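You operate a simulated robot arm through the tools that you are given. There is no shell and no other tool.

You are at the controls of a simulated robot arm. One attempt, no reset.

TASK
Mix the batch smooth at speed 3 on the stand mixer.
Fine: head down and speed set before switching on; watch till no lumps show; switch off, let the paddle stop, then raise the head.

It is judged by the outcome, as a careful person would: the job done as asked, and still so three seconds after it is handed in. It fails if anything else is knocked over, pushed out of place, dropped, spilled or broken.

THE ROBOT
A 7-joint arm with a two-finger parallel gripper, fixed in place. Base frame: the origin is at the foot of the arm, x ahead of it, y to its left, z up. Lengths are in cm, angles in degrees, forces in N, time in s.
With the tool pointing down near the work surface it reaches from about 22 to 66 cm from the base axis. Its first joint turns from -66.0 to 66.0 degrees. Payload 1.57 kg.
The TCP is the grasp point between the finger pads, 3 cm short of the fingertips. In the tool frame z runs along the fingers and y along their closing line. The gripper opens to 11 cm. The fingers are 2.4 cm wide and 1.2 cm thick; the gripper's body (4.8 by 11.2 cm) begins 7.8 cm behind the TCP.
Orientation is told as [roll, pitch, yaw] about the base's x, y, z axes, in that order, counted from this pose: with the fingers straight down and closing along the base's y, the tool's x points along the base's -x, its y along +y and its z along -z.

THE INTERFACE
- The arm moves only by the tool drive_tool. Its argument "targets" is a list of rows, each an object of numbers (a shift or turn left out is 0, a gripper value left out holds the last): "dx", "dy", "dz": the shift along the tool's x, y, z in units of 20 mm (1.0 is 20 mm); "wx", "wy", "wz": the turn, a rotation vector about the tool's x, y, z in units of 6 degrees (1.0 is 6 degrees). In form: [{"dx": .., "dy": .., "dz": .., "wx": .., "wy": .., "wz": ..}, ...]. A call has 1 to 20 rows; each row shifts and turns the commanded pose from where the row before left it, along the tool's axes as they then stand. "jaw" is the gripper command, from -1 (fully open) to 1 (shut), values between in proportion, set as the call begins (left out, the last holds). A call with a number of a shift or a turn outside -1 to 1 is refused whole. Rows are played at 5 a second. More than 5 cm and 8.6 degrees between two rows, or a gripper value outside its range, and nothing of the call is played. A pose out of reach is approached as far as the arm can. The call stops where the force on the tool passes 90 N (or 10 N more than at its start, if that is more) or the arm is blocked; 0.2 s more then pass. The fingers move at their own pace (about 10.8 cm/s each) and stop on an object; they squeeze with about 24 N. The grip force told is the motor's: it shows also when the fingers shut on nothing. Time passes only in rows, and 0.2 s behind the last, so rows that do not move let the fingers close. It gives the time, the measured TCP pose, the force on the tool (base axes), the opening and the grip force at its end, in the units of the frame above (readings bear some noise), with the torque about the TCP (base axes, N m) and any sound that the robot's microphone picked up, and new pictures: "pictures" is both (left out), scene, wrist or none.
- Cameras (640 x 400 px; columns grow to the right, rows downward): "scene" is fixed at [18.09, -40.35, 141.23]; the picture's right is [0.61, -0.79, 0.00], its down [-0.39, -0.30, -0.87] and it looks along [0.69, 0.53, -0.49] (base axes); focal length 214 px, centre (320, 200). "wrist" rides on the gripper at [7, 1.6, -14.1] in the tool frame; the picture's right is [-0.23, 0.97, 0.00], its down [-0.86, -0.20, -0.48] and it looks along [-0.47, -0.11, 0.88] (tool axes); focal length 222 px, centre (320, 200). There is no depth. A picture from a camera that has moved, and an enlarged one, comes with that camera's place and axes in the base frame and with its lens.
- close_up(camera, box): a new picture of the part [left, top, right, bottom] of that camera's present view, enlarged. It takes no simulated time.
- job_done(): hands the job in; it is judged then, once.

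Places have to be worked out from the pictures, the camera data and where the tool is seen. Open the gripper and draw the arm clear of the work before you hand the job in, unless the task says otherwise.

The tools are called after "Emit:" as name(argument=value, ...) on one line, values as JSON. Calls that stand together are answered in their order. drive_tool: Moves the arm, as the interface text tells. Its arguments: {"type":"object","properties":{"targets":{"type":"array","items":{"type":"object","properties":{"dx":{"type":"number"},"dy":{"type":"number"},"dz":{"type":"number"},"wx":{"type":"number"},"wy":{"type":"number"},"wz":{"type":"number"}}}},"jaw":{"type":"number"},"pictures":{"type":"string","enum":["both","scene","wrist","none"]}},"required":["targets"]} The other tools are called the same way: close_up (camera, box) takes an enlarged picture of a part of a camera's view; job_done () hands the job in.

At the start:

```text
time: 0.0
ee_pos: [32.73, -9.48, 131.07]
tcp_rot: [0.0, 0.1, 0.0]
wrist_force: [0.3, -0.1, -0.7]
ft_torque: [0.0, -0.03, 0.02]
finger_gap: 10.98
grip_force: 0.0
```

scene: 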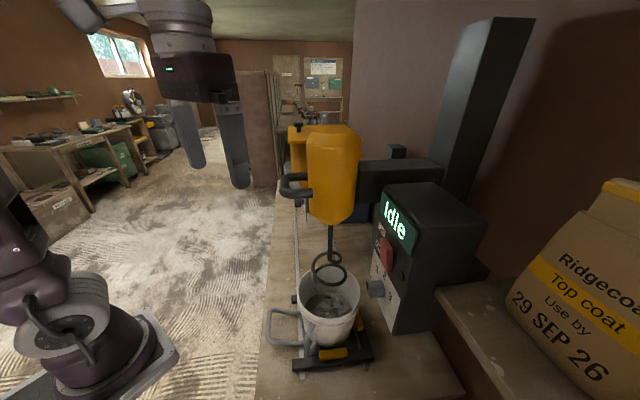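
wrist: 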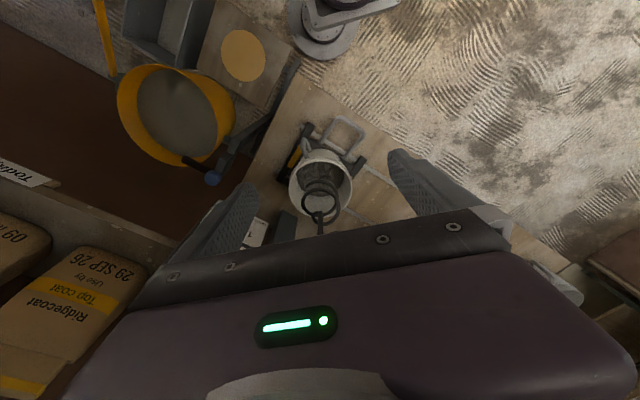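

The scene picture shows a mixer on a column with a yellow motor head, a paddle over a bucket on a base, and a control box showing "Idle". I'll enlarge the parts before moving anything.

Emit:
close_up(camera="scene", box=[340, 170, 500, 340])

Emit:
close_up(camera="scene", box=[250, 230, 410, 390])

Emit:
close_up(camera="scene", box=[260, 110, 460, 240])

Emit:
close_up(camera="wrist", box=[230, 90, 410, 260])

```text
2.35 times, centred on (420, 255) of scene
camera zoom: at [18.09, -40.35, 141.23], right [0.61, -0.79, 0.0], down [-0.39, -0.3, -0.87], along [0.69, 0.53, -0.49], focal length 505 px, centre (85, 71)
```

zoom: 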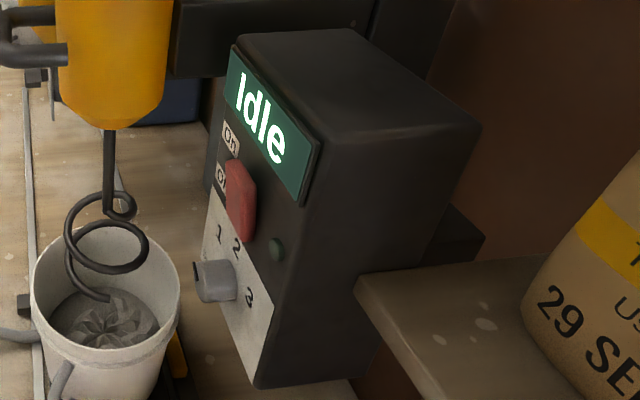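

```text
2.50 times, centred on (330, 310) of scene
camera zoom: at [18.09, -40.35, 141.23], right [0.61, -0.79, 0.0], down [-0.39, -0.3, -0.87], along [0.69, 0.53, -0.49], focal length 536 px, centre (295, -75)
```

zoom: 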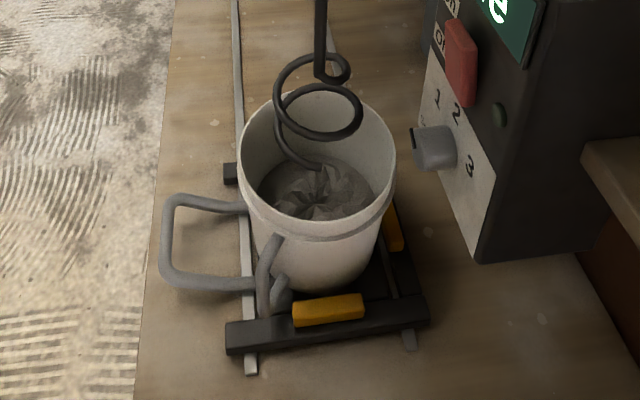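

```text
3.08 times, centred on (360, 175) of scene
camera zoom: at [18.09, -40.35, 141.23], right [0.61, -0.79, 0.0], down [-0.39, -0.3, -0.87], along [0.69, 0.53, -0.49], focal length 660 px, centre (197, 277)
```

zoom: 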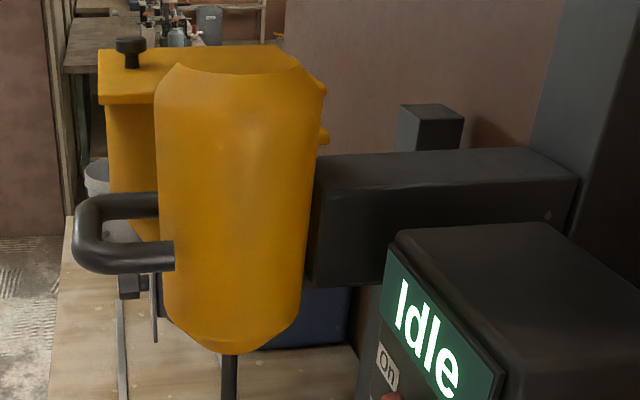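

```text
2.35 times, centred on (320, 175) of wrist
camera zoom: at [25.79, -7.83, 145.06], right [0.23, 0.97, 0.0], down [0.86, -0.2, 0.48], along [0.47, -0.11, -0.88], focal length 523 px, centre (320, 259)
```

zoom: 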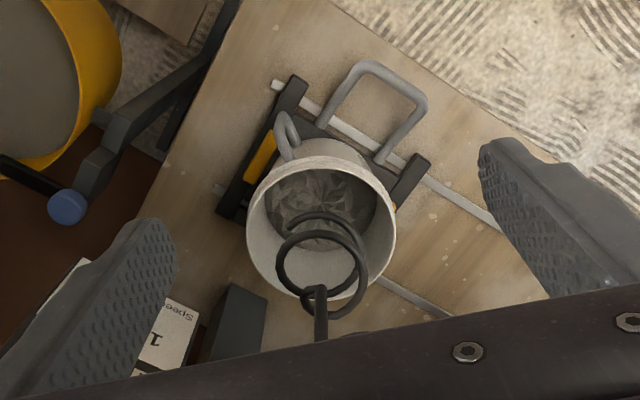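

The bucket rim triangulates to about [56, -15, 79.5], with the paddle axis directly above it and the paddle's shaft end near z 96. The rails on the bench are at about z 62. I need finer detail of the control panel and the head.

Emit:
close_up(camera="scene", box=[365, 180, 445, 230])

Emit:
close_up(camera="scene", box=[355, 230, 435, 320])

Emit:
close_up(camera="scene", box=[290, 255, 370, 305])

Emit:
close_up(camera="scene", box=[260, 300, 390, 390])

Emit:
close_up(camera="scene", box=[360, 0, 560, 200])

Emit:
close_up(camera="wrist", box=[210, 180, 310, 260])

```text
8.00 times, centred on (405, 205) of scene
camera zoom: at [18.09, -40.35, 141.23], right [0.61, -0.79, 0.0], down [-0.39, -0.3, -0.87], along [0.69, 0.53, -0.49], focal length 1716 px, centre (-360, 160)
```

zoom: 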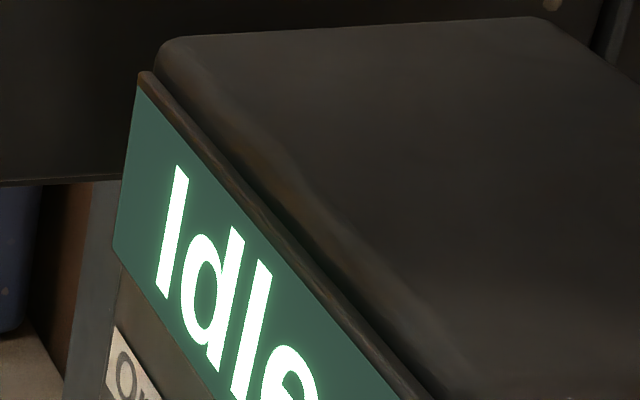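

```text
4.44 times, centred on (395, 275) of scene
camera zoom: at [18.09, -40.35, 141.23], right [0.61, -0.79, 0.0], down [-0.39, -0.3, -0.87], along [0.69, 0.53, -0.49], focal length 953 px, centre (-13, -133)
```

zoom: 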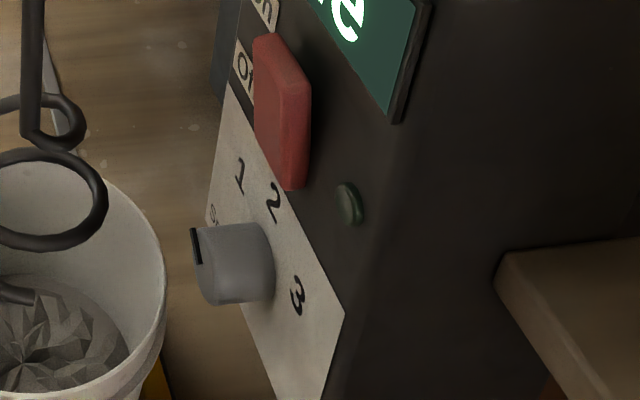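

```text
8.00 times, centred on (330, 280) of scene
camera zoom: at [18.09, -40.35, 141.23], right [0.61, -0.79, 0.0], down [-0.39, -0.3, -0.87], along [0.69, 0.53, -0.49], focal length 1716 px, centre (240, -440)
```

zoom: 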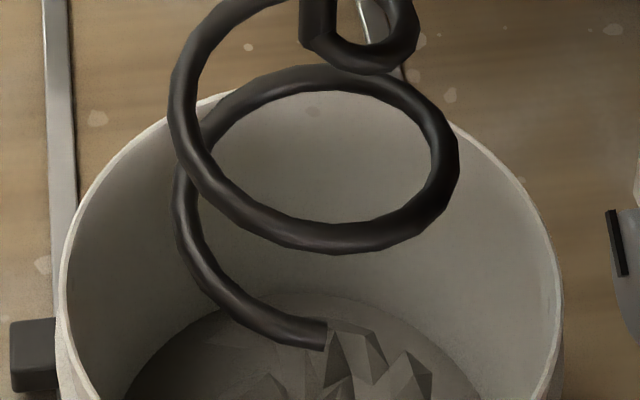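

```text
4.44 times, centred on (325, 345) of scene
camera zoom: at [18.09, -40.35, 141.23], right [0.61, -0.79, 0.0], down [-0.39, -0.3, -0.87], along [0.69, 0.53, -0.49], focal length 953 px, centre (298, -444)
```

zoom: 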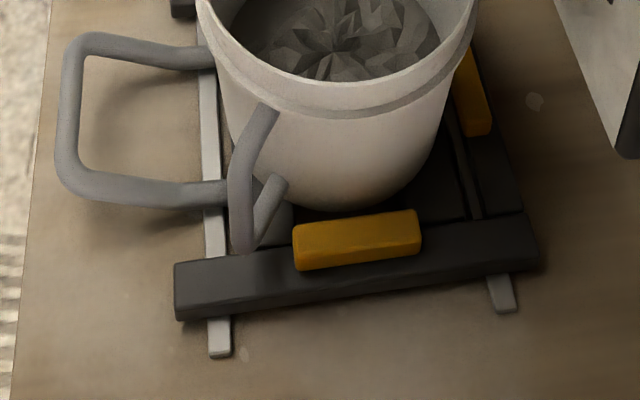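

```text
2.00 times, centred on (460, 100) of scene
camera zoom: at [18.09, -40.35, 141.23], right [0.61, -0.79, 0.0], down [-0.39, -0.3, -0.87], along [0.69, 0.53, -0.49], focal length 429 px, centre (40, 400)
```

zoom: 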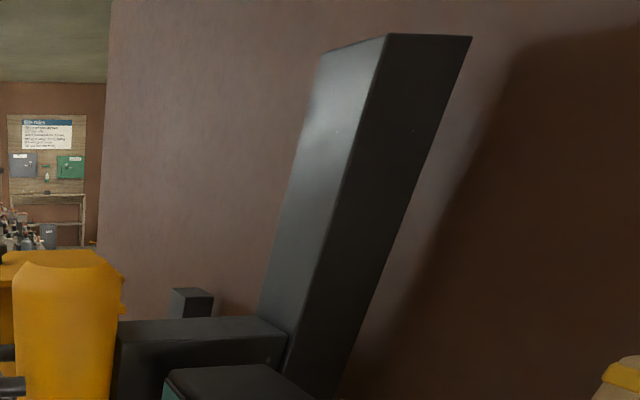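

```text
5.00 times, centred on (260, 220) of wrist
camera zoom: at [25.79, -7.83, 145.06], right [0.23, 0.97, 0.0], down [0.86, -0.2, 0.48], along [0.47, -0.11, -0.88], focal length 1111 px, centre (620, 100)
```

zoom: 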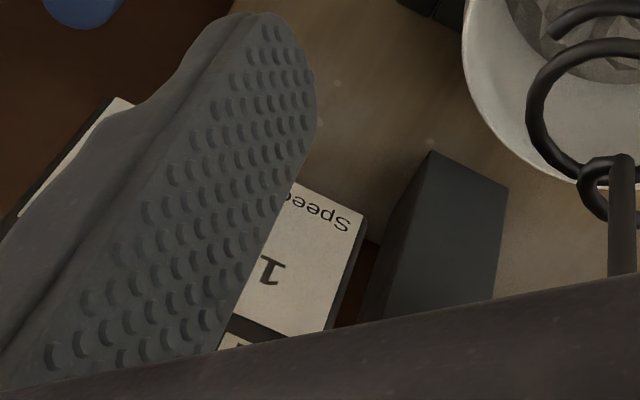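

The panel carries On/Off labels with a red switch and a Speed 1/2/3 dial with a grey knob, and it faces roughly [-0.7, 0.7]. The head, with a black handle, is up at about z 110–132. I'll back the tool off to the left and turn it so the wrist camera sees the head and panel from the front.

Emit:
drive_tool(targets=[{"dx": 0.17, "dy": 0.9, "dz": 0.37}, {"dx": 0.17, "dy": 0.9, "dz": 0.37}, {"dx": 0.17, "dy": 0.9, "dz": 0.37}, {"dx": 0.17, "dy": 0.9, "dz": 0.37}, {"dx": 0.17, "dy": 0.9, "dz": 0.37}, {"dx": 0.17, "dy": 0.9, "dz": 0.37}, {"dx": 0.17, "dy": 0.9, "dz": 0.37}, {"dx": 0.17, "dy": 0.9, "dz": 0.37}, {"wz": 1}, {"wz": 1}, {"wz": 1}, {"wz": 1}, {"wz": 1}, {"wz": 1}, {"wz": 1}, {"wz": 0.5}], pictures="both")

```text
time: 3.4
ee_pos: [29.99, 4.84, 125.07]
tcp_rot: [-0.1, 0.0, -45.1]
wrist_force: [-0.4, 0.5, 0.2]
ft_torque: [-0.01, 0.02, 0.02]
finger_gap: 10.99
grip_force: 0.1
camera wrist: at [26.27, 11.02, 139.14], right [0.85, 0.53, 0.0], down [0.46, -0.75, 0.48], along [0.25, -0.41, -0.88], focal length 222 px, centre (320, 200)
```

scene: 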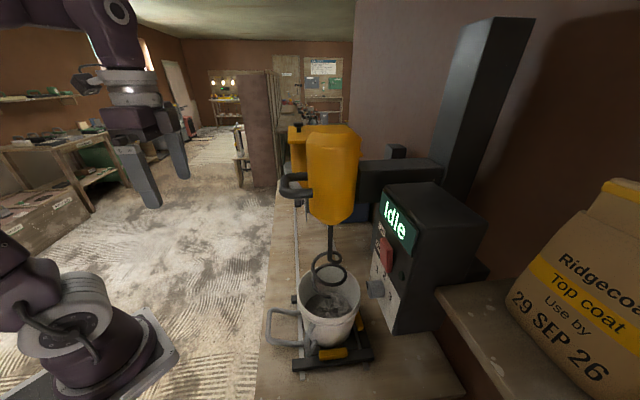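
wrist: 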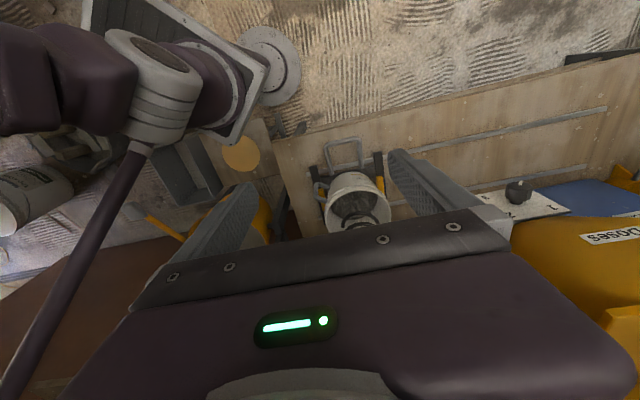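

The view is now aligned with the bench and still looks down. I'll pitch the tool up about 48° so the camera looks at the head and panel.

Emit:
drive_tool(targets=[{"wy": -1}, {"wy": -1}, {"wy": -1}, {"wy": -1}, {"wy": -1}, {"wy": -1}, {"wy": -1}, {"wy": -1}], pictures="both")

```text
time: 5.2
ee_pos: [30.0, 4.75, 125.03]
tcp_rot: [0.0, -48.1, -45.1]
wrist_force: [0.5, -1.1, 0.7]
ft_torque: [-0.04, -0.02, 0.0]
finger_gap: 11.01
grip_force: 0.1
camera wrist: at [20.49, 16.76, 129.24], right [0.8, 0.58, 0.17], down [0.01, -0.29, 0.96], along [0.61, -0.76, -0.24], focal length 222 px, centre (320, 200)
```

scene: 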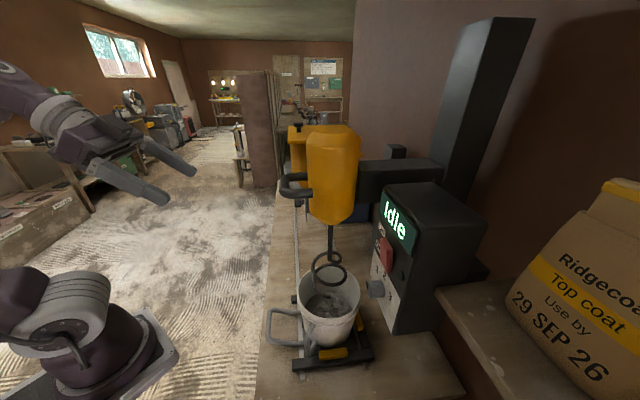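
wrist: 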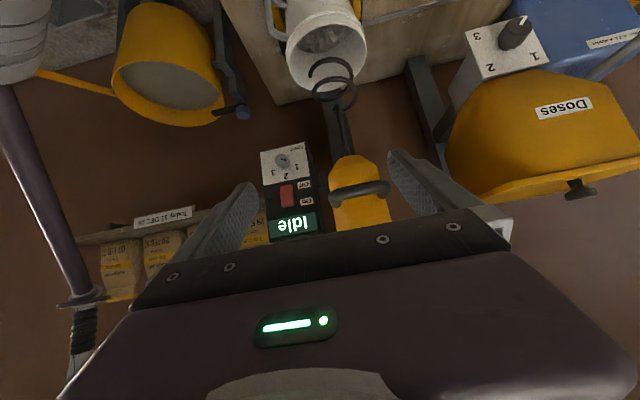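

The upside-down view now shows the panel, handle and head. I'll enlarge the panel and the head.

Emit:
close_up(camera="wrist", box=[250, 130, 330, 245])

Emit:
close_up(camera="wrist", box=[290, 50, 410, 235])

Emit:
close_up(camera="wrist", box=[240, 0, 400, 110])

Emit:
close_up(camera="wrist", box=[80, 190, 260, 310])

```text
3.48 times, centred on (290, 188) of wrist
camera zoom: at [20.49, 16.76, 129.24], right [0.8, 0.58, 0.17], down [0.01, -0.29, 0.96], along [0.61, -0.76, -0.24], focal length 773 px, centre (424, 244)
```

zoom: 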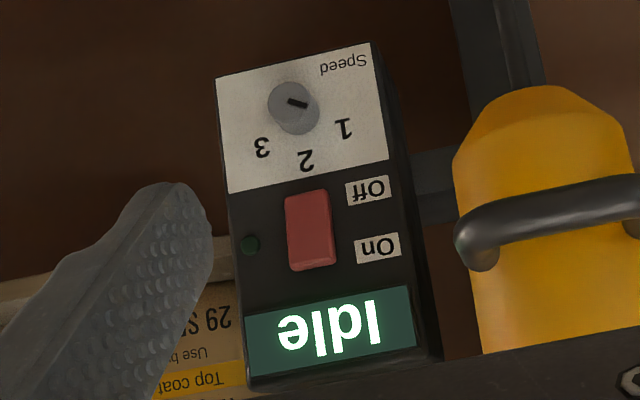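

```text
2.16 times, centred on (350, 142) of wrist
camera zoom: at [20.49, 16.76, 129.24], right [0.8, 0.58, 0.17], down [0.01, -0.29, 0.96], along [0.61, -0.76, -0.24], focal length 480 px, centre (255, 324)
```

zoom: 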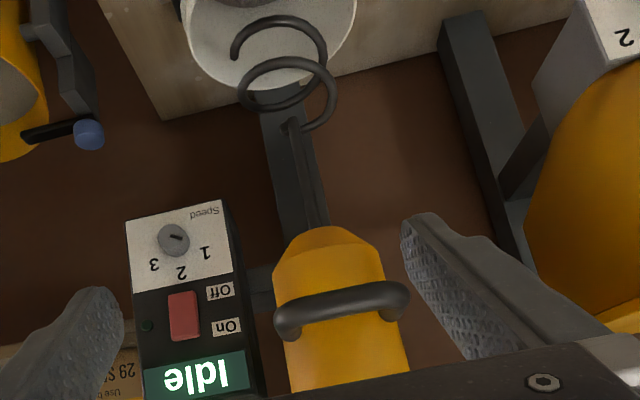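

```text
3.64 times, centred on (320, 55) of wrist
camera zoom: at [20.49, 16.76, 129.24], right [0.8, 0.58, 0.17], down [0.01, -0.29, 0.96], along [0.61, -0.76, -0.24], focal length 808 px, centre (320, 727)
```

zoom: 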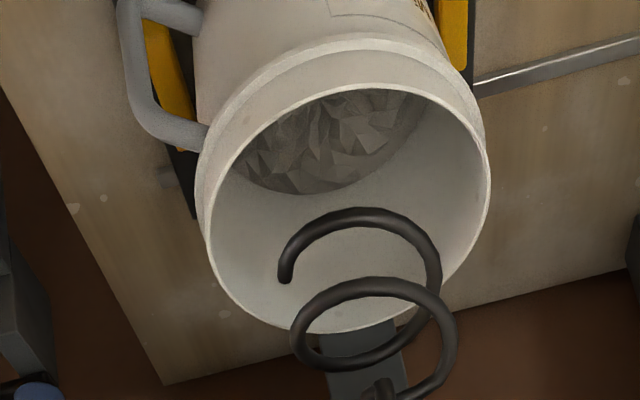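

```text
3.33 times, centred on (170, 250) of wrist
camera zoom: at [20.49, 16.76, 129.24], right [0.8, 0.58, 0.17], down [0.01, -0.29, 0.96], along [0.61, -0.76, -0.24], focal length 740 px, centre (820, 33)
```

zoom: 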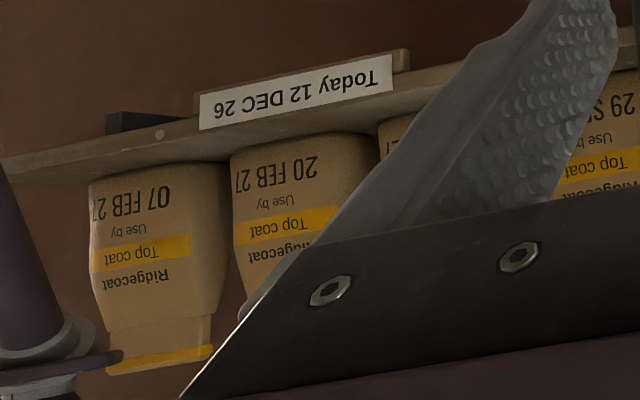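

The panel is clear. The knob points at 1, with 2 straight up and 3 sixty degrees clockwise past 2. The red rocker has On at the top and Off at the bottom, and the display reads Idle. The head handle bar triangulates to about [47.9, -6.8, 119.9] and runs along the bench. I'll bring the tool horizontal and roll it so the fingers close vertically over that bar, with the opening reduced.

Emit:
drive_tool(targets=[{"wy": -1}, {"wy": -1}, {"wy": -1}, {"wy": -1}, {"wy": -1}, {"wy": -1}, {"wy": -1}], pictures="wrist")

Emit:
drive_tool(targets=[{"wz": -1}, {"wz": -1}, {"wz": -1}, {"wz": -1}, {"wz": -1}, {"wz": -1}, {"wz": -1}, {"wz": -1}, {"wz": -1}, {"wz": -1}, {"wz": -1}, {"wz": -1}, {"wz": -1}, {"wz": -1}, {"wz": -1}], pictures="both")

```text
time: 6.8
ee_pos: [30.07, 4.63, 125.08]
tcp_rot: [-138.2, -89.8, 93.1]
wrist_force: [0.6, -0.8, 0.3]
ft_torque: [-0.02, 0.03, 0.01]
finger_gap: 11.01
grip_force: 0.0
camera wrist: at [21.21, 16.01, 118.01], right [0.69, 0.69, 0.23], down [-0.48, 0.2, 0.85], along [0.54, -0.7, 0.47], focal length 222 px, centre (320, 200)
```

wrist: 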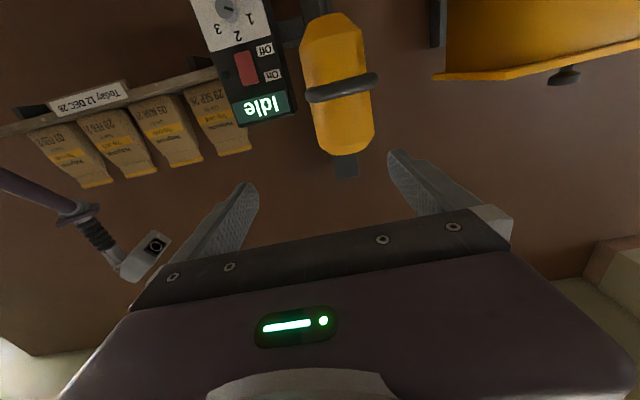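

```text
time: 10.0
ee_pos: [30.02, 4.9, 125.07]
tcp_rot: [-90.0, 0.1, 45.0]
wrist_force: [0.9, 0.5, 0.1]
ft_torque: [0.0, -0.04, -0.01]
finger_gap: 10.99
grip_force: 0.1
camera wrist: at [15.12, 10.05, 123.39], right [0.16, 0.16, -0.97], down [0.27, 0.94, 0.2], along [0.95, -0.29, 0.11], focal length 222 px, centre (320, 200)
```

scene: 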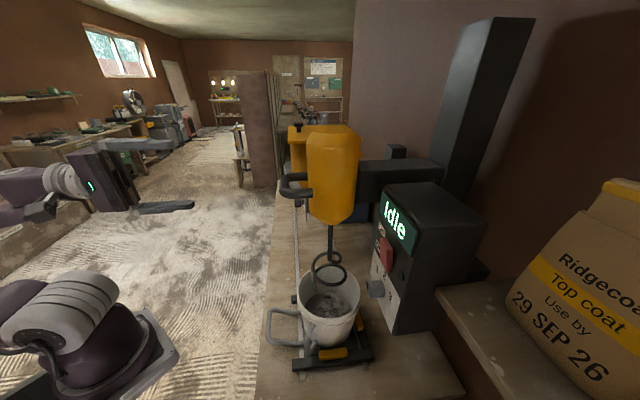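
wrist: 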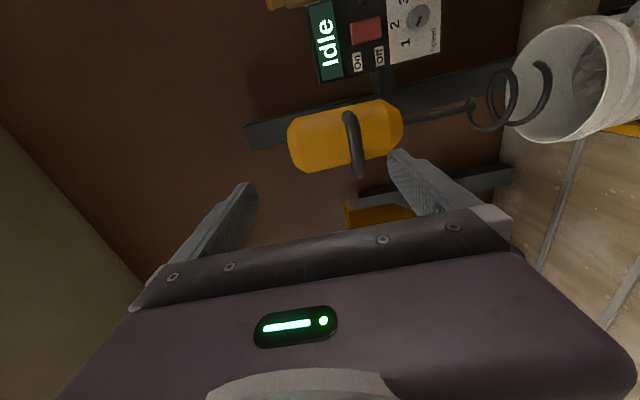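

The tool is horizontal, closing vertically. I'll enlarge the handle in this view to refine where the bar is.

Emit:
close_up(camera="wrist", box=[240, 60, 440, 200])

Emit:
close_up(camera="wrist", box=[290, 0, 450, 90])

```text
2.86 times, centred on (340, 130) of wrist
camera zoom: at [15.12, 10.05, 123.39], right [0.16, 0.16, -0.97], down [0.27, 0.94, 0.2], along [0.95, -0.29, 0.11], focal length 635 px, centre (263, 400)
```

zoom: 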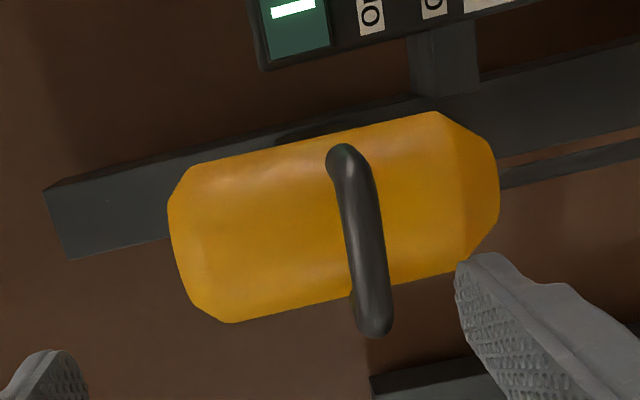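

```text
4.00 times, centred on (370, 45) of wrist
camera zoom: at [15.12, 10.05, 123.39], right [0.16, 0.16, -0.97], down [0.27, 0.94, 0.2], along [0.95, -0.29, 0.11], focal length 888 px, centre (120, 820)
```

zoom: 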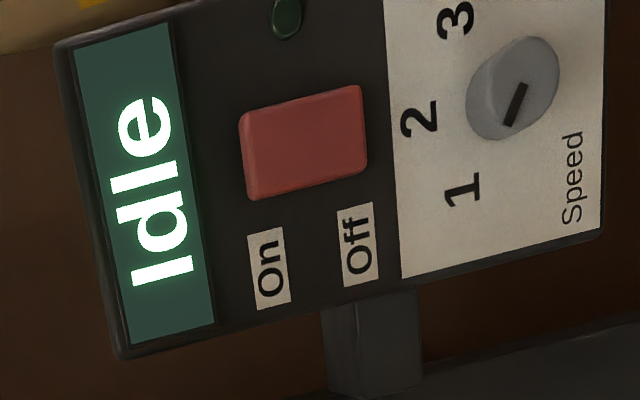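

In this view the bar spans u≈23–33 (u along the bench) at v≈38.6 and z≈120.3, and the motor surface is about 5 cm behind it. I'll align with the bar first, stopping about 10 cm short.

Emit:
drive_tool(targets=[{"dx": -0.37, "dy": 0.48, "dz": 1}, {"dx": -0.37, "dy": 0.48, "dz": 1}, {"dx": -0.37, "dy": 0.48, "dz": 1}, {"dx": -0.37, "dy": 0.48, "dz": 1}, {"dx": -0.37, "dy": 0.48, "dz": 1}], pictures="both")

```text
time: 11.2
ee_pos: [37.18, 3.76, 121.77]
tcp_rot: [-89.8, 0.1, 44.8]
wrist_force: [0.3, -0.4, -1.1]
ft_torque: [-0.04, -0.02, 0.0]
finger_gap: 10.99
grip_force: 0.0
out of reach, approached as far as the arm can: row 2, 3, 4, 5
camera wrist: at [22.38, 8.92, 120.11], right [0.16, 0.16, -0.97], down [0.27, 0.94, 0.2], along [0.95, -0.29, 0.11], focal length 222 px, centre (320, 200)
```

scene: 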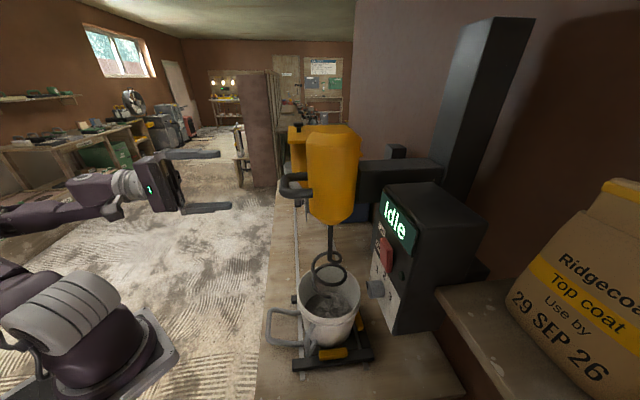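
wrist: 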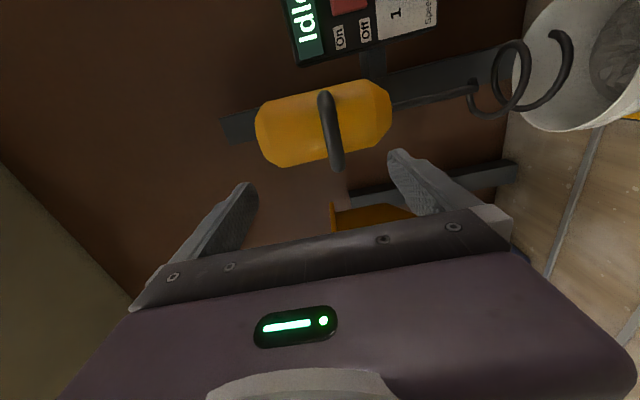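

The arm ran out of reach with the tool aimed 45° off its own radial direction. I'll swing the tool toward radial about the vertical, which still lets the fingers straddle the horizontal bar, and see if it reaches.

Emit:
drive_tool(targets=[{"wy": -1}, {"wy": -1}, {"wy": -1}, {"wy": -1}, {"wy": -1}], pictures="both")

```text
time: 12.4
ee_pos: [38.83, 5.24, 123.73]
tcp_rot: [-91.6, -1.2, 67.1]
wrist_force: [-0.4, -0.5, -0.6]
ft_torque: [0.0, -0.03, 0.0]
finger_gap: 11.01
grip_force: 0.0
out of reach, approached as far as the arm can: row 1, 3, 4, 5
camera wrist: at [23.19, 4.48, 121.54], right [0.12, 0.22, -0.97], down [-0.12, 0.97, 0.2], along [0.99, 0.09, 0.14], focal length 222 px, centre (320, 200)
```

scene: 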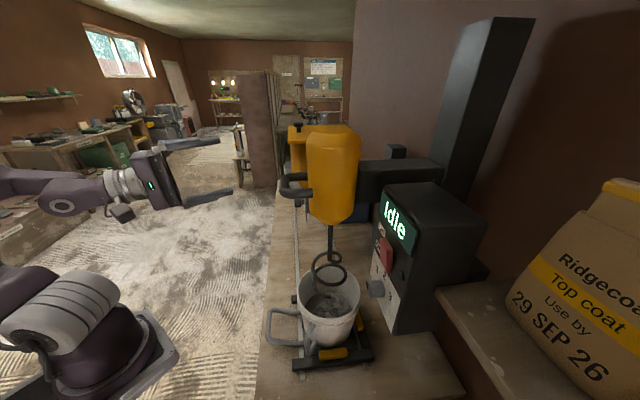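
wrist: 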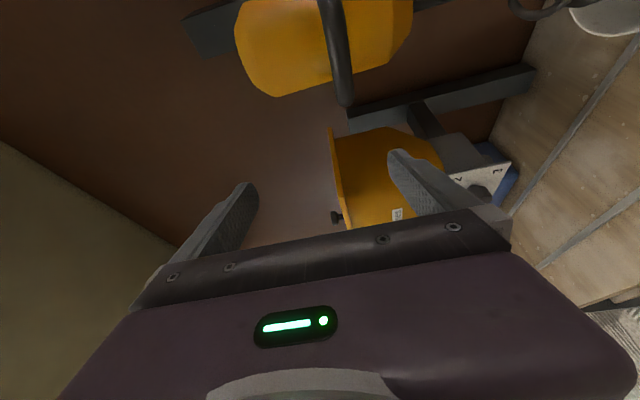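

It is still at its limit with the tool horizontal this high. I'll undo the swing and tip the tool back toward vertical, leaning about 25° toward the head, so the fingers can straddle the bar from above.

Emit:
drive_tool(targets=[{"wy": 1}, {"wy": 1}, {"wy": 1}, {"wy": 1}, {"wy": 1}, {"wx": -1}, {"wx": -1}, {"wx": -1}, {"wx": -1}, {"wx": -1}, {"wx": -1}, {"wx": -1}, {"wx": -1}, {"wx": -1}, {"wx": -1}, {"wx": -1}], pictures="both")

```text
time: 15.8
ee_pos: [37.98, 4.27, 123.81]
tcp_rot: [-23.5, -1.5, 41.9]
wrist_force: [-0.2, -0.1, -0.3]
ft_torque: [0.0, 0.02, 0.01]
finger_gap: 11.01
grip_force: 0.0
out of reach, approached as far as the arm can: row 2, 3
camera wrist: at [27.84, 4.73, 135.85], right [-0.42, 0.82, -0.38], down [0.62, 0.57, 0.54], along [0.66, -0.01, -0.75], focal length 222 px, centre (320, 200)
```

scene: 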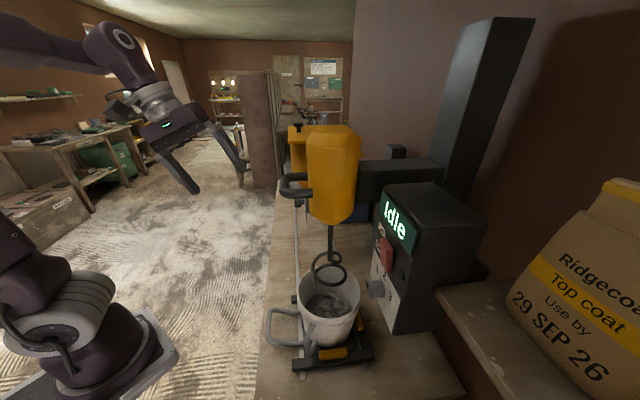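
wrist: 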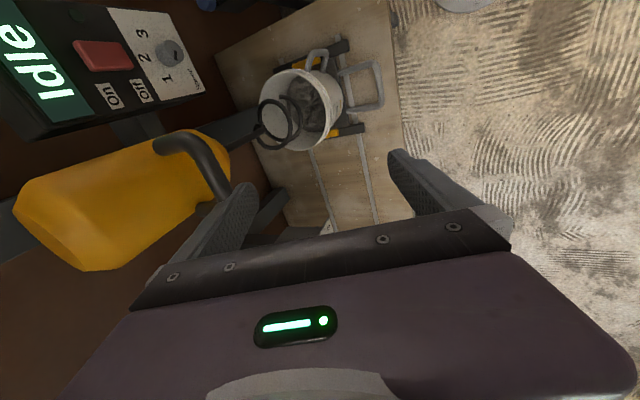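

Out-of-reach rows leave the command at the reached pose, so the tool is now at [38, 4.3, 123.8] leaning 23.5°. My bar estimate projects exactly onto the bar in this picture. I'll narrow the jaws to about 5 cm and go to a standoff 7 cm above the bar.

Emit:
drive_tool(targets=[{"dx": 0.055, "dy": -0.864, "dz": 0.157}, {"dx": 0.055, "dy": -0.864, "dz": 0.157}, {"dx": 0.055, "dy": -0.864, "dz": 0.157}, {"dx": 0.055, "dy": -0.864, "dz": 0.157}, {"dx": 0.055, "dy": -0.864, "dz": 0.157}, {"dx": 0.055, "dy": -0.864, "dz": 0.157}, {"dx": 0.055, "dy": -0.864, "dz": 0.157}, {"wz": -0.5}], jaw=0.09, pictures="both")

```text
time: 17.6
ee_pos: [45.42, -5.2, 126.67]
tcp_rot: [-23.6, -0.5, 44.7]
wrist_force: [-1.2, -0.3, 0.2]
ft_torque: [-0.01, 0.0, -0.01]
finger_gap: 5.02
grip_force: 0.1
camera wrist: at [35.34, -4.99, 138.8], right [-0.46, 0.8, -0.39], down [0.6, 0.61, 0.52], along [0.65, 0.01, -0.76], focal length 222 px, centre (320, 200)
```

scene: 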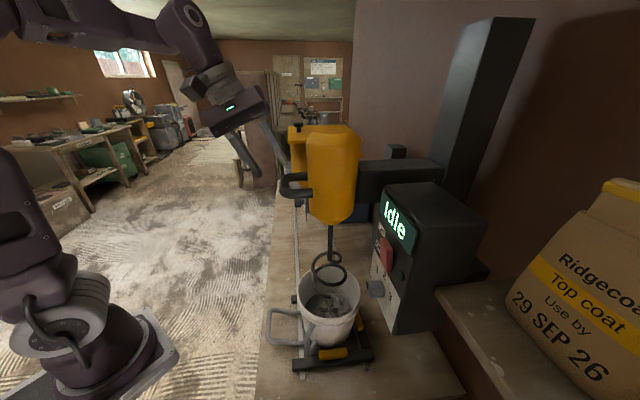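
wrist: 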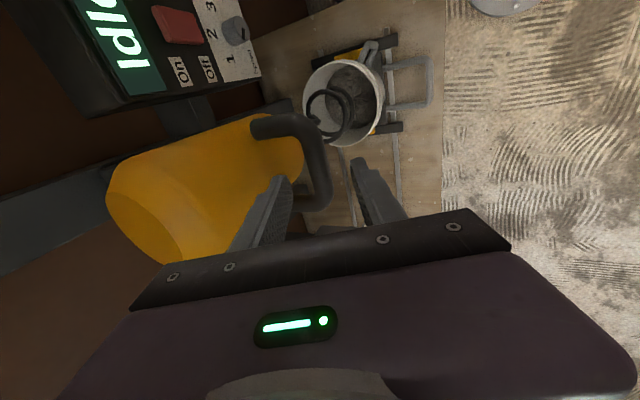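

It reached the standoff. I'll check the alignment of the fingers with the bar in both views before descending.

Emit:
close_up(camera="wrist", box=[220, 90, 420, 240])

Emit:
close_up(camera="scene", box=[190, 80, 370, 230])

```text
2.67 times, centred on (320, 165) of wrist
camera zoom: at [35.34, -4.99, 138.8], right [-0.46, 0.8, -0.39], down [0.6, 0.61, 0.52], along [0.65, 0.01, -0.76], focal length 592 px, centre (320, 293)
```

zoom: 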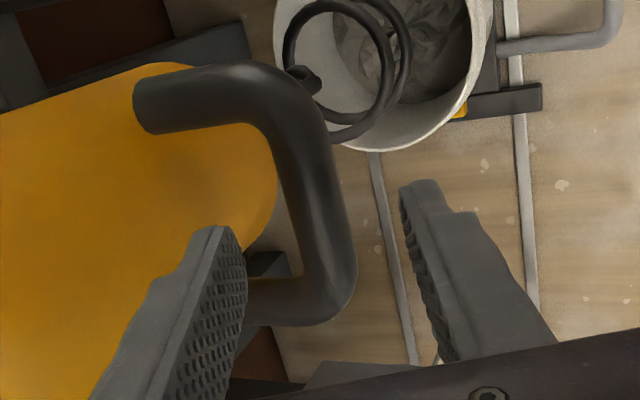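

```text
2.67 times, centred on (280, 155) of scene
camera zoom: at [18.09, -40.35, 141.23], right [0.61, -0.79, 0.0], down [-0.39, -0.3, -0.87], along [0.69, 0.53, -0.49], focal length 572 px, centre (427, 320)
```

zoom: 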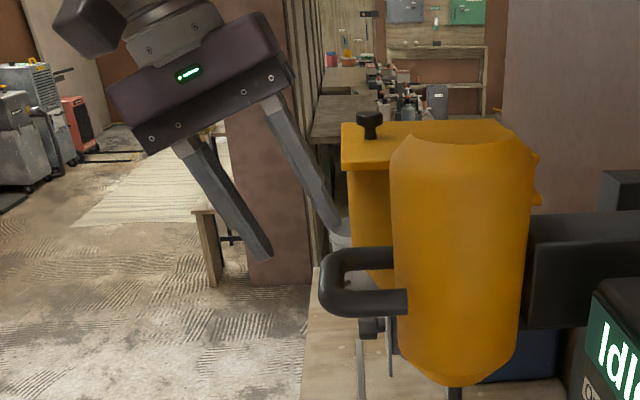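

Both views agree the fingers will straddle the bar with about 1 cm clearance each side if I shift 0.3 cm toward the motor. I'll descend 7 cm along the tool axis.

Emit:
drive_tool(targets=[{"dy": -0.04, "dz": 0.7}, {"dy": -0.04, "dz": 0.7}, {"dy": -0.04, "dz": 0.7}, {"dy": -0.03, "dz": 0.7}, {"dz": 0.6}], pictures="both")

Emit:
close_up(camera="wrist", box=[220, 90, 420, 240])

Emit:
close_up(camera="scene", box=[190, 80, 370, 230])

```text
time: 18.8
ee_pos: [47.4, -7.3, 120.46]
tcp_rot: [-23.7, -0.4, 44.7]
wrist_force: [0.3, -0.6, -0.6]
ft_torque: [-0.01, -0.02, 0.01]
finger_gap: 5.0
grip_force: 0.1
camera wrist: at [37.44, -7.15, 132.71], right [-0.46, 0.8, -0.39], down [0.6, 0.61, 0.52], along [0.65, 0.01, -0.76], focal length 222 px, centre (320, 200)
```

scene: 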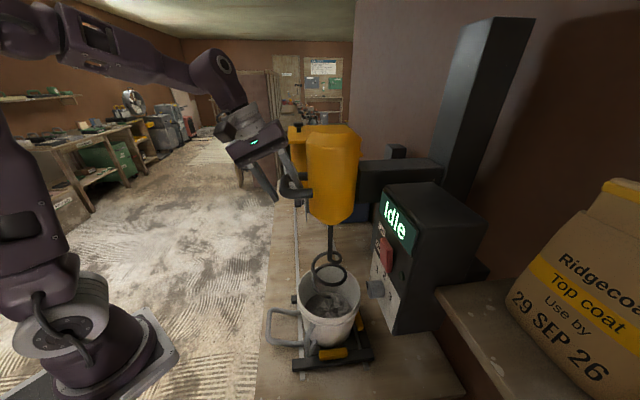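
wrist: 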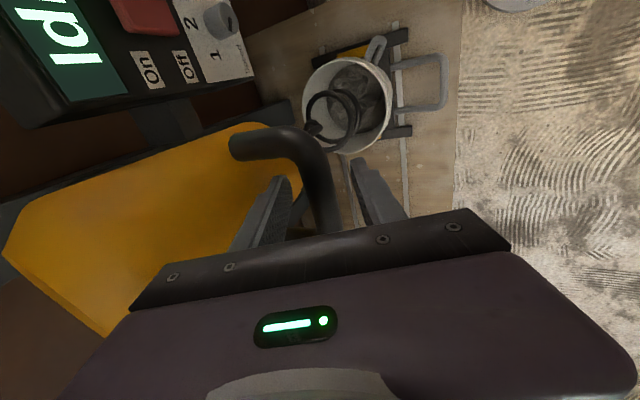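

```text
2.67 times, centred on (320, 165) of wrist
camera zoom: at [37.44, -7.15, 132.71], right [-0.46, 0.8, -0.39], down [0.6, 0.61, 0.52], along [0.65, 0.01, -0.76], focal length 592 px, centre (320, 293)
```

zoom: 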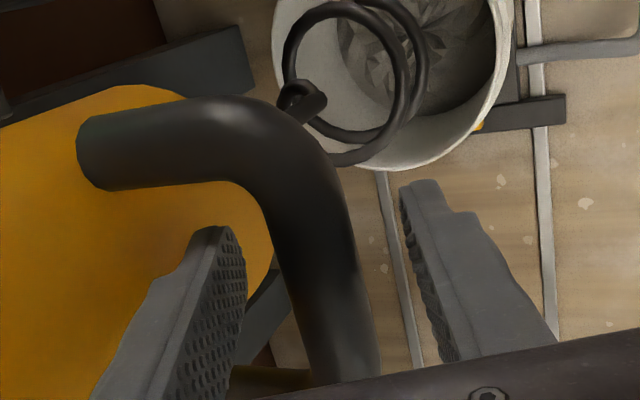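

```text
2.67 times, centred on (280, 155) of scene
camera zoom: at [18.09, -40.35, 141.23], right [0.61, -0.79, 0.0], down [-0.39, -0.3, -0.87], along [0.69, 0.53, -0.49], focal length 572 px, centre (427, 320)
```

zoom: 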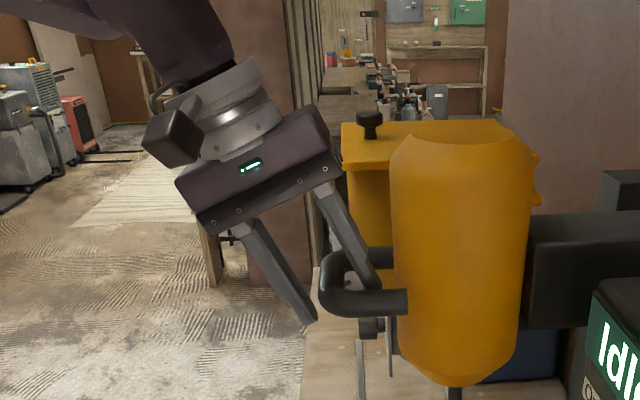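

The fingers straddle the bar with the inner finger inside the loop and no contact force. I'll close the jaws on it.

Emit:
drive_tool(targets=[{}, {}, {}, {}], jaw=1, pictures="wrist")

```text
time: 19.8
ee_pos: [47.44, -7.37, 120.48]
tcp_rot: [-23.7, -0.4, 44.7]
wrist_force: [2.5, -1.1, -5.0]
ft_torque: [-0.18, 0.09, 0.71]
finger_gap: 2.19
grip_force: 34.4
camera wrist: at [37.44, -7.15, 132.72], right [-0.46, 0.8, -0.39], down [0.6, 0.61, 0.52], along [0.65, 0.01, -0.76], focal length 222 px, centre (320, 200)
```

wrist: 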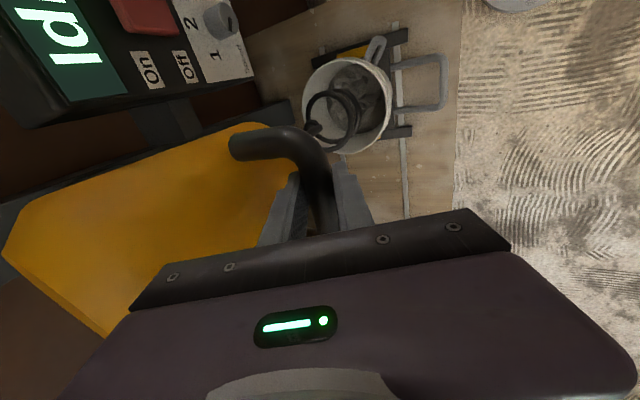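

The bar is gripped (gap 2.2 cm). I'll push straight down 2 cm and read the force to see whether the head slides.

Emit:
drive_tool(targets=[{"dx": 0.003, "dy": 0.1, "dz": 0.229}, {"dx": 0.003, "dy": 0.1, "dz": 0.229}, {"dx": 0.003, "dy": 0.1, "dz": 0.229}, {"dx": 0.003, "dy": 0.1, "dz": 0.229}], pictures="scene")

```text
time: 20.8
ee_pos: [47.49, -7.31, 118.54]
tcp_rot: [-23.7, -0.4, 44.7]
wrist_force: [-1.3, 0.2, 4.2]
ft_torque: [-0.16, 0.33, 0.62]
finger_gap: 2.19
grip_force: 34.7
```

scene: 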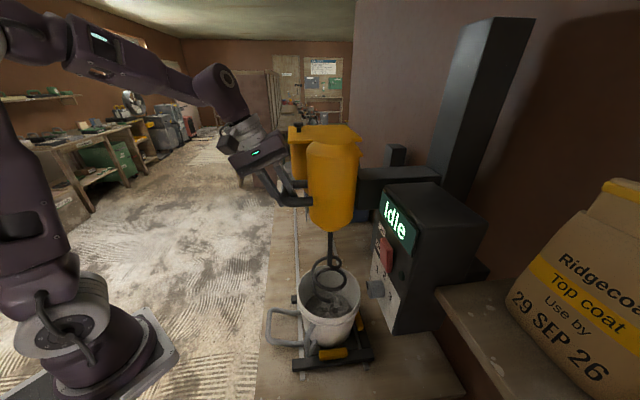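

The head slides down with only about 4 N. I'll continue down 8 cm at 1 cm per row.

Emit:
drive_tool(targets=[{"dx": 0.003, "dy": 0.201, "dz": 0.458}, {"dx": 0.003, "dy": 0.201, "dz": 0.458}, {"dx": 0.003, "dy": 0.201, "dz": 0.458}, {"dx": 0.003, "dy": 0.201, "dz": 0.458}, {"dx": 0.003, "dy": 0.201, "dz": 0.458}, {"dx": 0.003, "dy": 0.201, "dz": 0.458}, {"dx": 0.003, "dy": 0.201, "dz": 0.458}, {"dx": 0.003, "dy": 0.201, "dz": 0.458}], pictures="both")

```text
time: 22.6
ee_pos: [47.46, -7.31, 110.55]
tcp_rot: [-23.7, -0.2, 44.6]
wrist_force: [-14.6, -8.1, 2.0]
ft_torque: [-0.4, 0.5, 0.46]
finger_gap: 2.19
grip_force: 35.1
camera wrist: at [37.47, -7.12, 122.7], right [-0.46, 0.8, -0.39], down [0.6, 0.6, 0.52], along [0.65, 0.01, -0.76], focal length 222 px, centre (320, 200)
```

scene: 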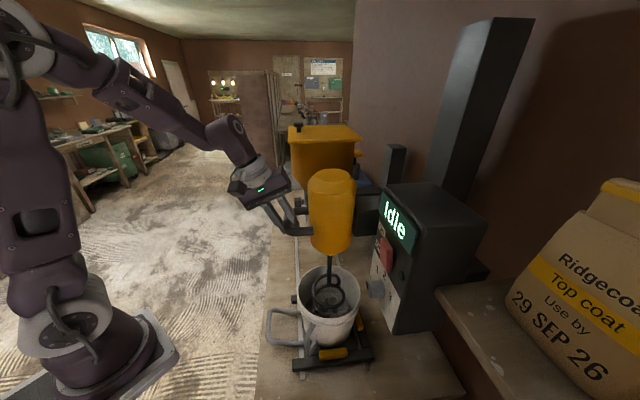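
wrist: 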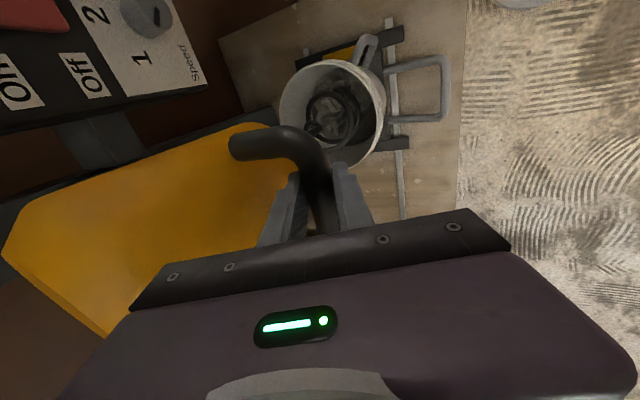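

The handle is down 10 cm, but a sideways load of about 17 N along -u has built up. I'll look at the paddle in the bucket before going on.

Emit:
close_up(camera="scene", box=[280, 220, 390, 350])

Emit:
close_up(camera="wrist", box=[240, 20, 440, 180])

Emit:
close_up(camera="scene", box=[210, 110, 450, 280])

```text
3.08 times, centred on (335, 285) of scene
camera zoom: at [18.04, -40.37, 141.23], right [0.61, -0.79, 0.0], down [-0.39, -0.3, -0.87], along [0.69, 0.53, -0.49], focal length 660 px, centre (274, -62)
```

zoom: 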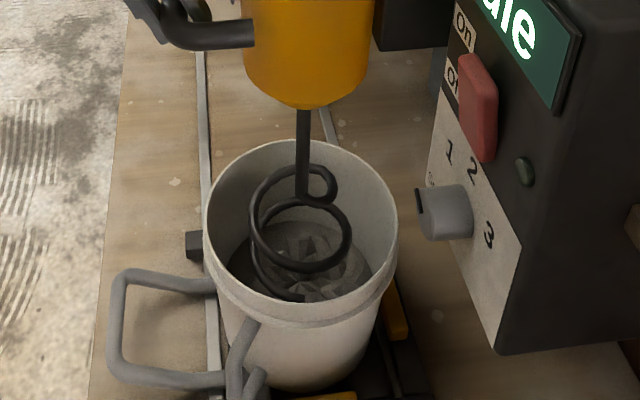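

```text
2.50 times, centred on (340, 100) of wrist
camera zoom: at [37.47, -7.12, 122.7], right [-0.46, 0.8, -0.39], down [0.6, 0.6, 0.52], along [0.65, 0.01, -0.76], focal length 555 px, centre (270, 450)
```

zoom: 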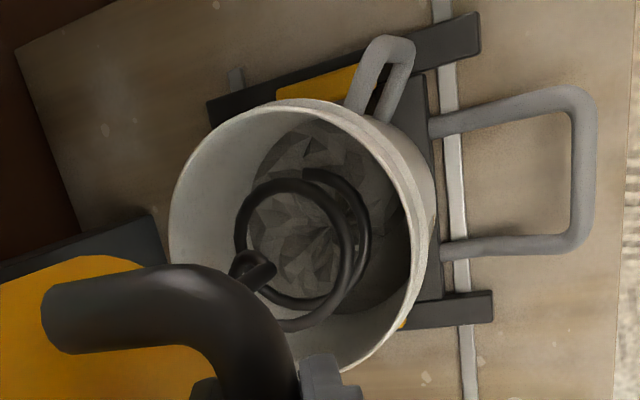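

```text
2.35 times, centred on (330, 195) of scene
camera zoom: at [18.04, -40.37, 141.23], right [0.61, -0.79, 0.0], down [-0.39, -0.3, -0.87], along [0.69, 0.53, -0.49], focal length 505 px, centre (296, 212)
```

zoom: 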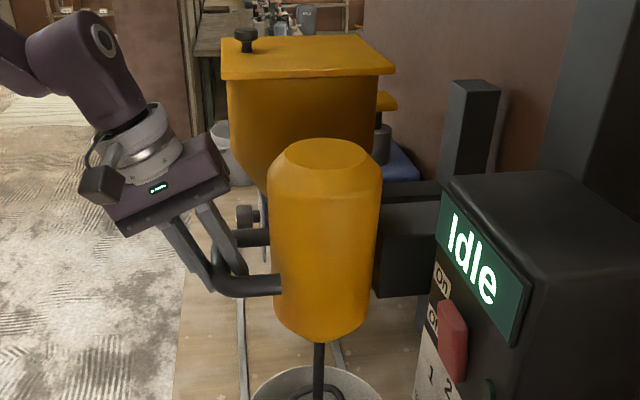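

The paddle is centred in the bucket and touching nothing. I'll relieve the side load by stepping slightly toward -u and continue 3 cm down.

Emit:
drive_tool(targets=[{"dx": 0.06, "dy": 0.1, "dz": 0.229}, {"dx": 0.06, "dy": 0.1, "dz": 0.229}, {"dx": 0.003, "dy": 0.201, "dz": 0.458}, {"dx": 0.003, "dy": 0.201, "dz": 0.458}], pictures="scene")

```text
time: 23.6
ee_pos: [47.5, -7.38, 107.59]
tcp_rot: [-23.7, -0.6, 44.9]
wrist_force: [13.3, -0.8, 2.1]
ft_torque: [0.36, -0.3, 0.75]
finger_gap: 2.18
grip_force: 34.7
```

scene: 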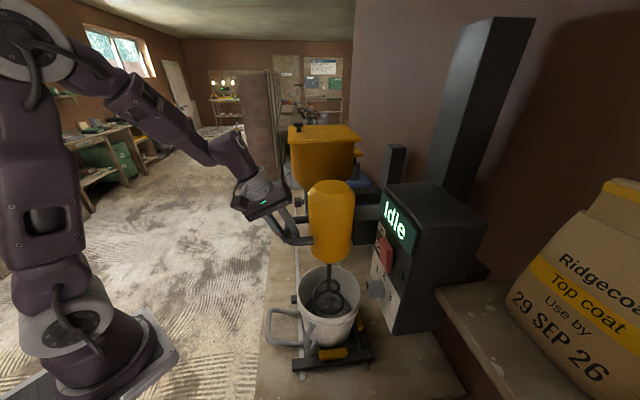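

I over-corrected slightly (now +13 N), so I'll take half of it back and continue 3 cm down.

Emit:
drive_tool(targets=[{"dx": -0.04, "dy": 0.1, "dz": 0.229}, {"dx": -0.003, "dy": 0.1, "dz": 0.229}, {"dx": 0.003, "dy": 0.1, "dz": 0.229}, {"dx": 0.003, "dy": 0.1, "dz": 0.229}, {"dx": 0.003, "dy": 0.1, "dz": 0.229}, {"dx": 0.003, "dy": 0.1, "dz": 0.229}], pictures="both")

```text
time: 25.0
ee_pos: [47.44, -7.31, 104.55]
tcp_rot: [-23.7, -0.4, 44.8]
wrist_force: [19.1, 4.9, 3.5]
ft_torque: [-0.56, 0.37, 0.29]
finger_gap: 2.16
grip_force: 34.5
camera wrist: at [37.43, -7.17, 116.68], right [-0.46, 0.8, -0.39], down [0.6, 0.61, 0.53], along [0.65, 0.01, -0.76], focal length 222 px, centre (320, 200)
```

scene: 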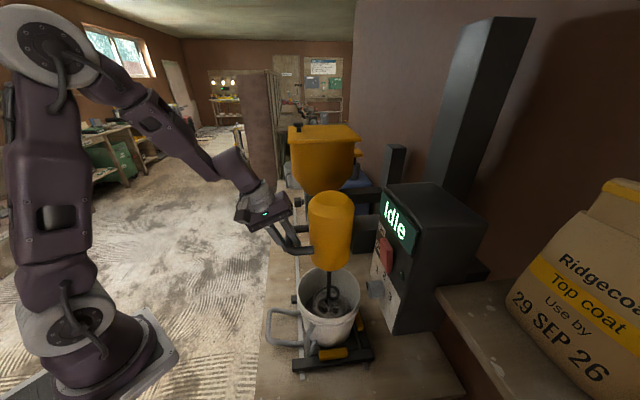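
wrist: 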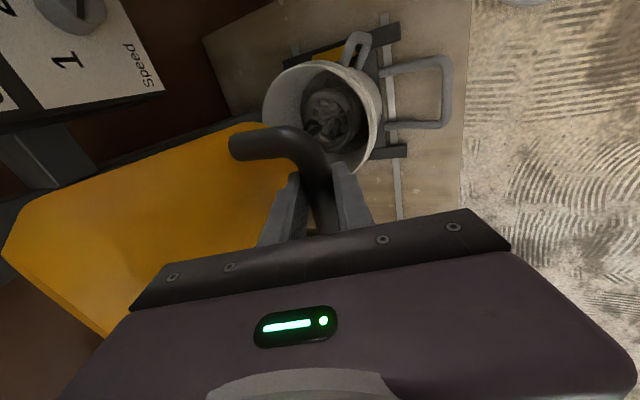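

The head has come down 16 cm with almost no vertical resistance and the paddle is deep in the batch. I'll relieve the side load and creep down to find the end stop.

Emit:
drive_tool(targets=[{"dx": -0.06, "dy": 0.01, "dz": 0.115}, {"dx": 0.0, "dy": 0.05, "dz": 0.115}, {"dx": 0.0, "dy": 0.05, "dz": 0.115}, {"dx": 0.0, "dy": 0.05, "dz": 0.115}], pictures="scene")

```text
time: 26.0
ee_pos: [47.49, -7.41, 103.48]
tcp_rot: [-23.6, -0.4, 44.7]
wrist_force: [4.2, 15.9, 0.8]
ft_torque: [-0.63, 0.68, 0.16]
finger_gap: 2.18
grip_force: 34.1
```

scene: 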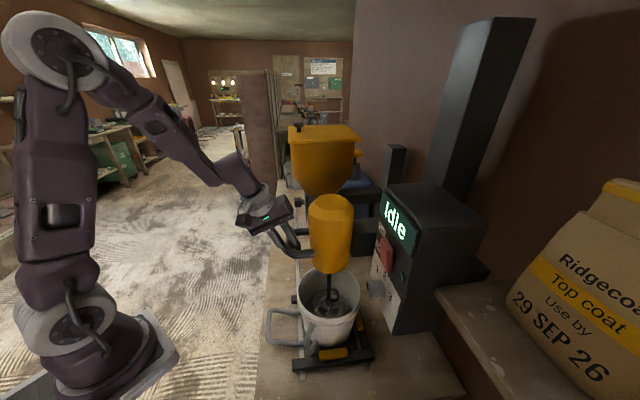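

Vertical force is still near zero at z 103.5, so there is no stop yet. I'll creep further.

Emit:
drive_tool(targets=[{"dx": -0.04, "dy": 0.06, "dz": 0.115}, {"dy": 0.05, "dz": 0.115}, {"dy": 0.05, "dz": 0.115}, {"dy": 0.05, "dz": 0.115}], pictures="scene")

Emit:
close_up(camera="scene", box=[270, 180, 430, 350])

```text
time: 27.0
ee_pos: [47.45, -7.33, 102.5]
tcp_rot: [-23.7, -0.2, 44.8]
wrist_force: [-16.5, 22.1, -1.1]
ft_torque: [-0.19, 0.47, 0.41]
finger_gap: 2.19
grip_force: 34.7
```

scene: 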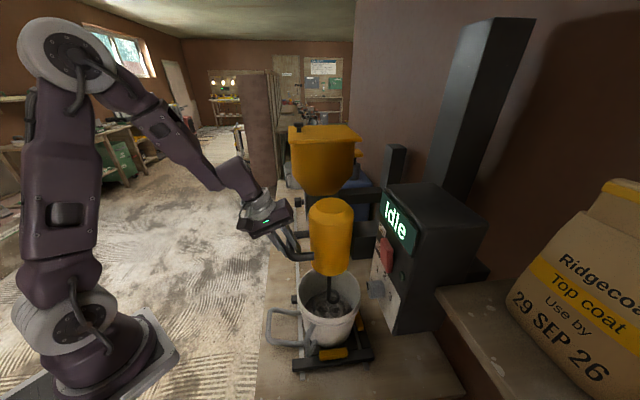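

```text
2.35 times, centred on (350, 265) of scene
camera zoom: at [18.04, -40.28, 141.26], right [0.61, -0.79, 0.0], down [-0.39, -0.3, -0.87], along [0.69, 0.53, -0.49], focal length 505 px, centre (249, 47)
```

zoom: 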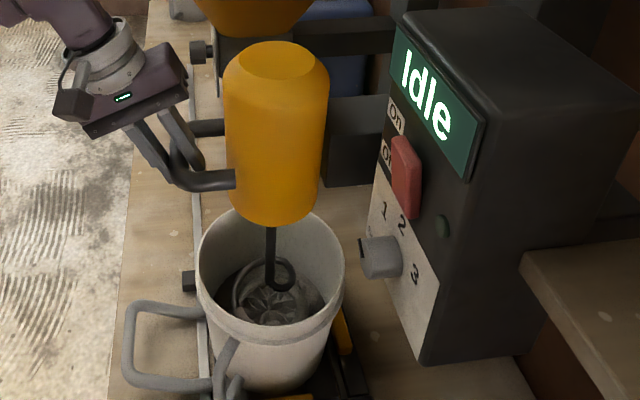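

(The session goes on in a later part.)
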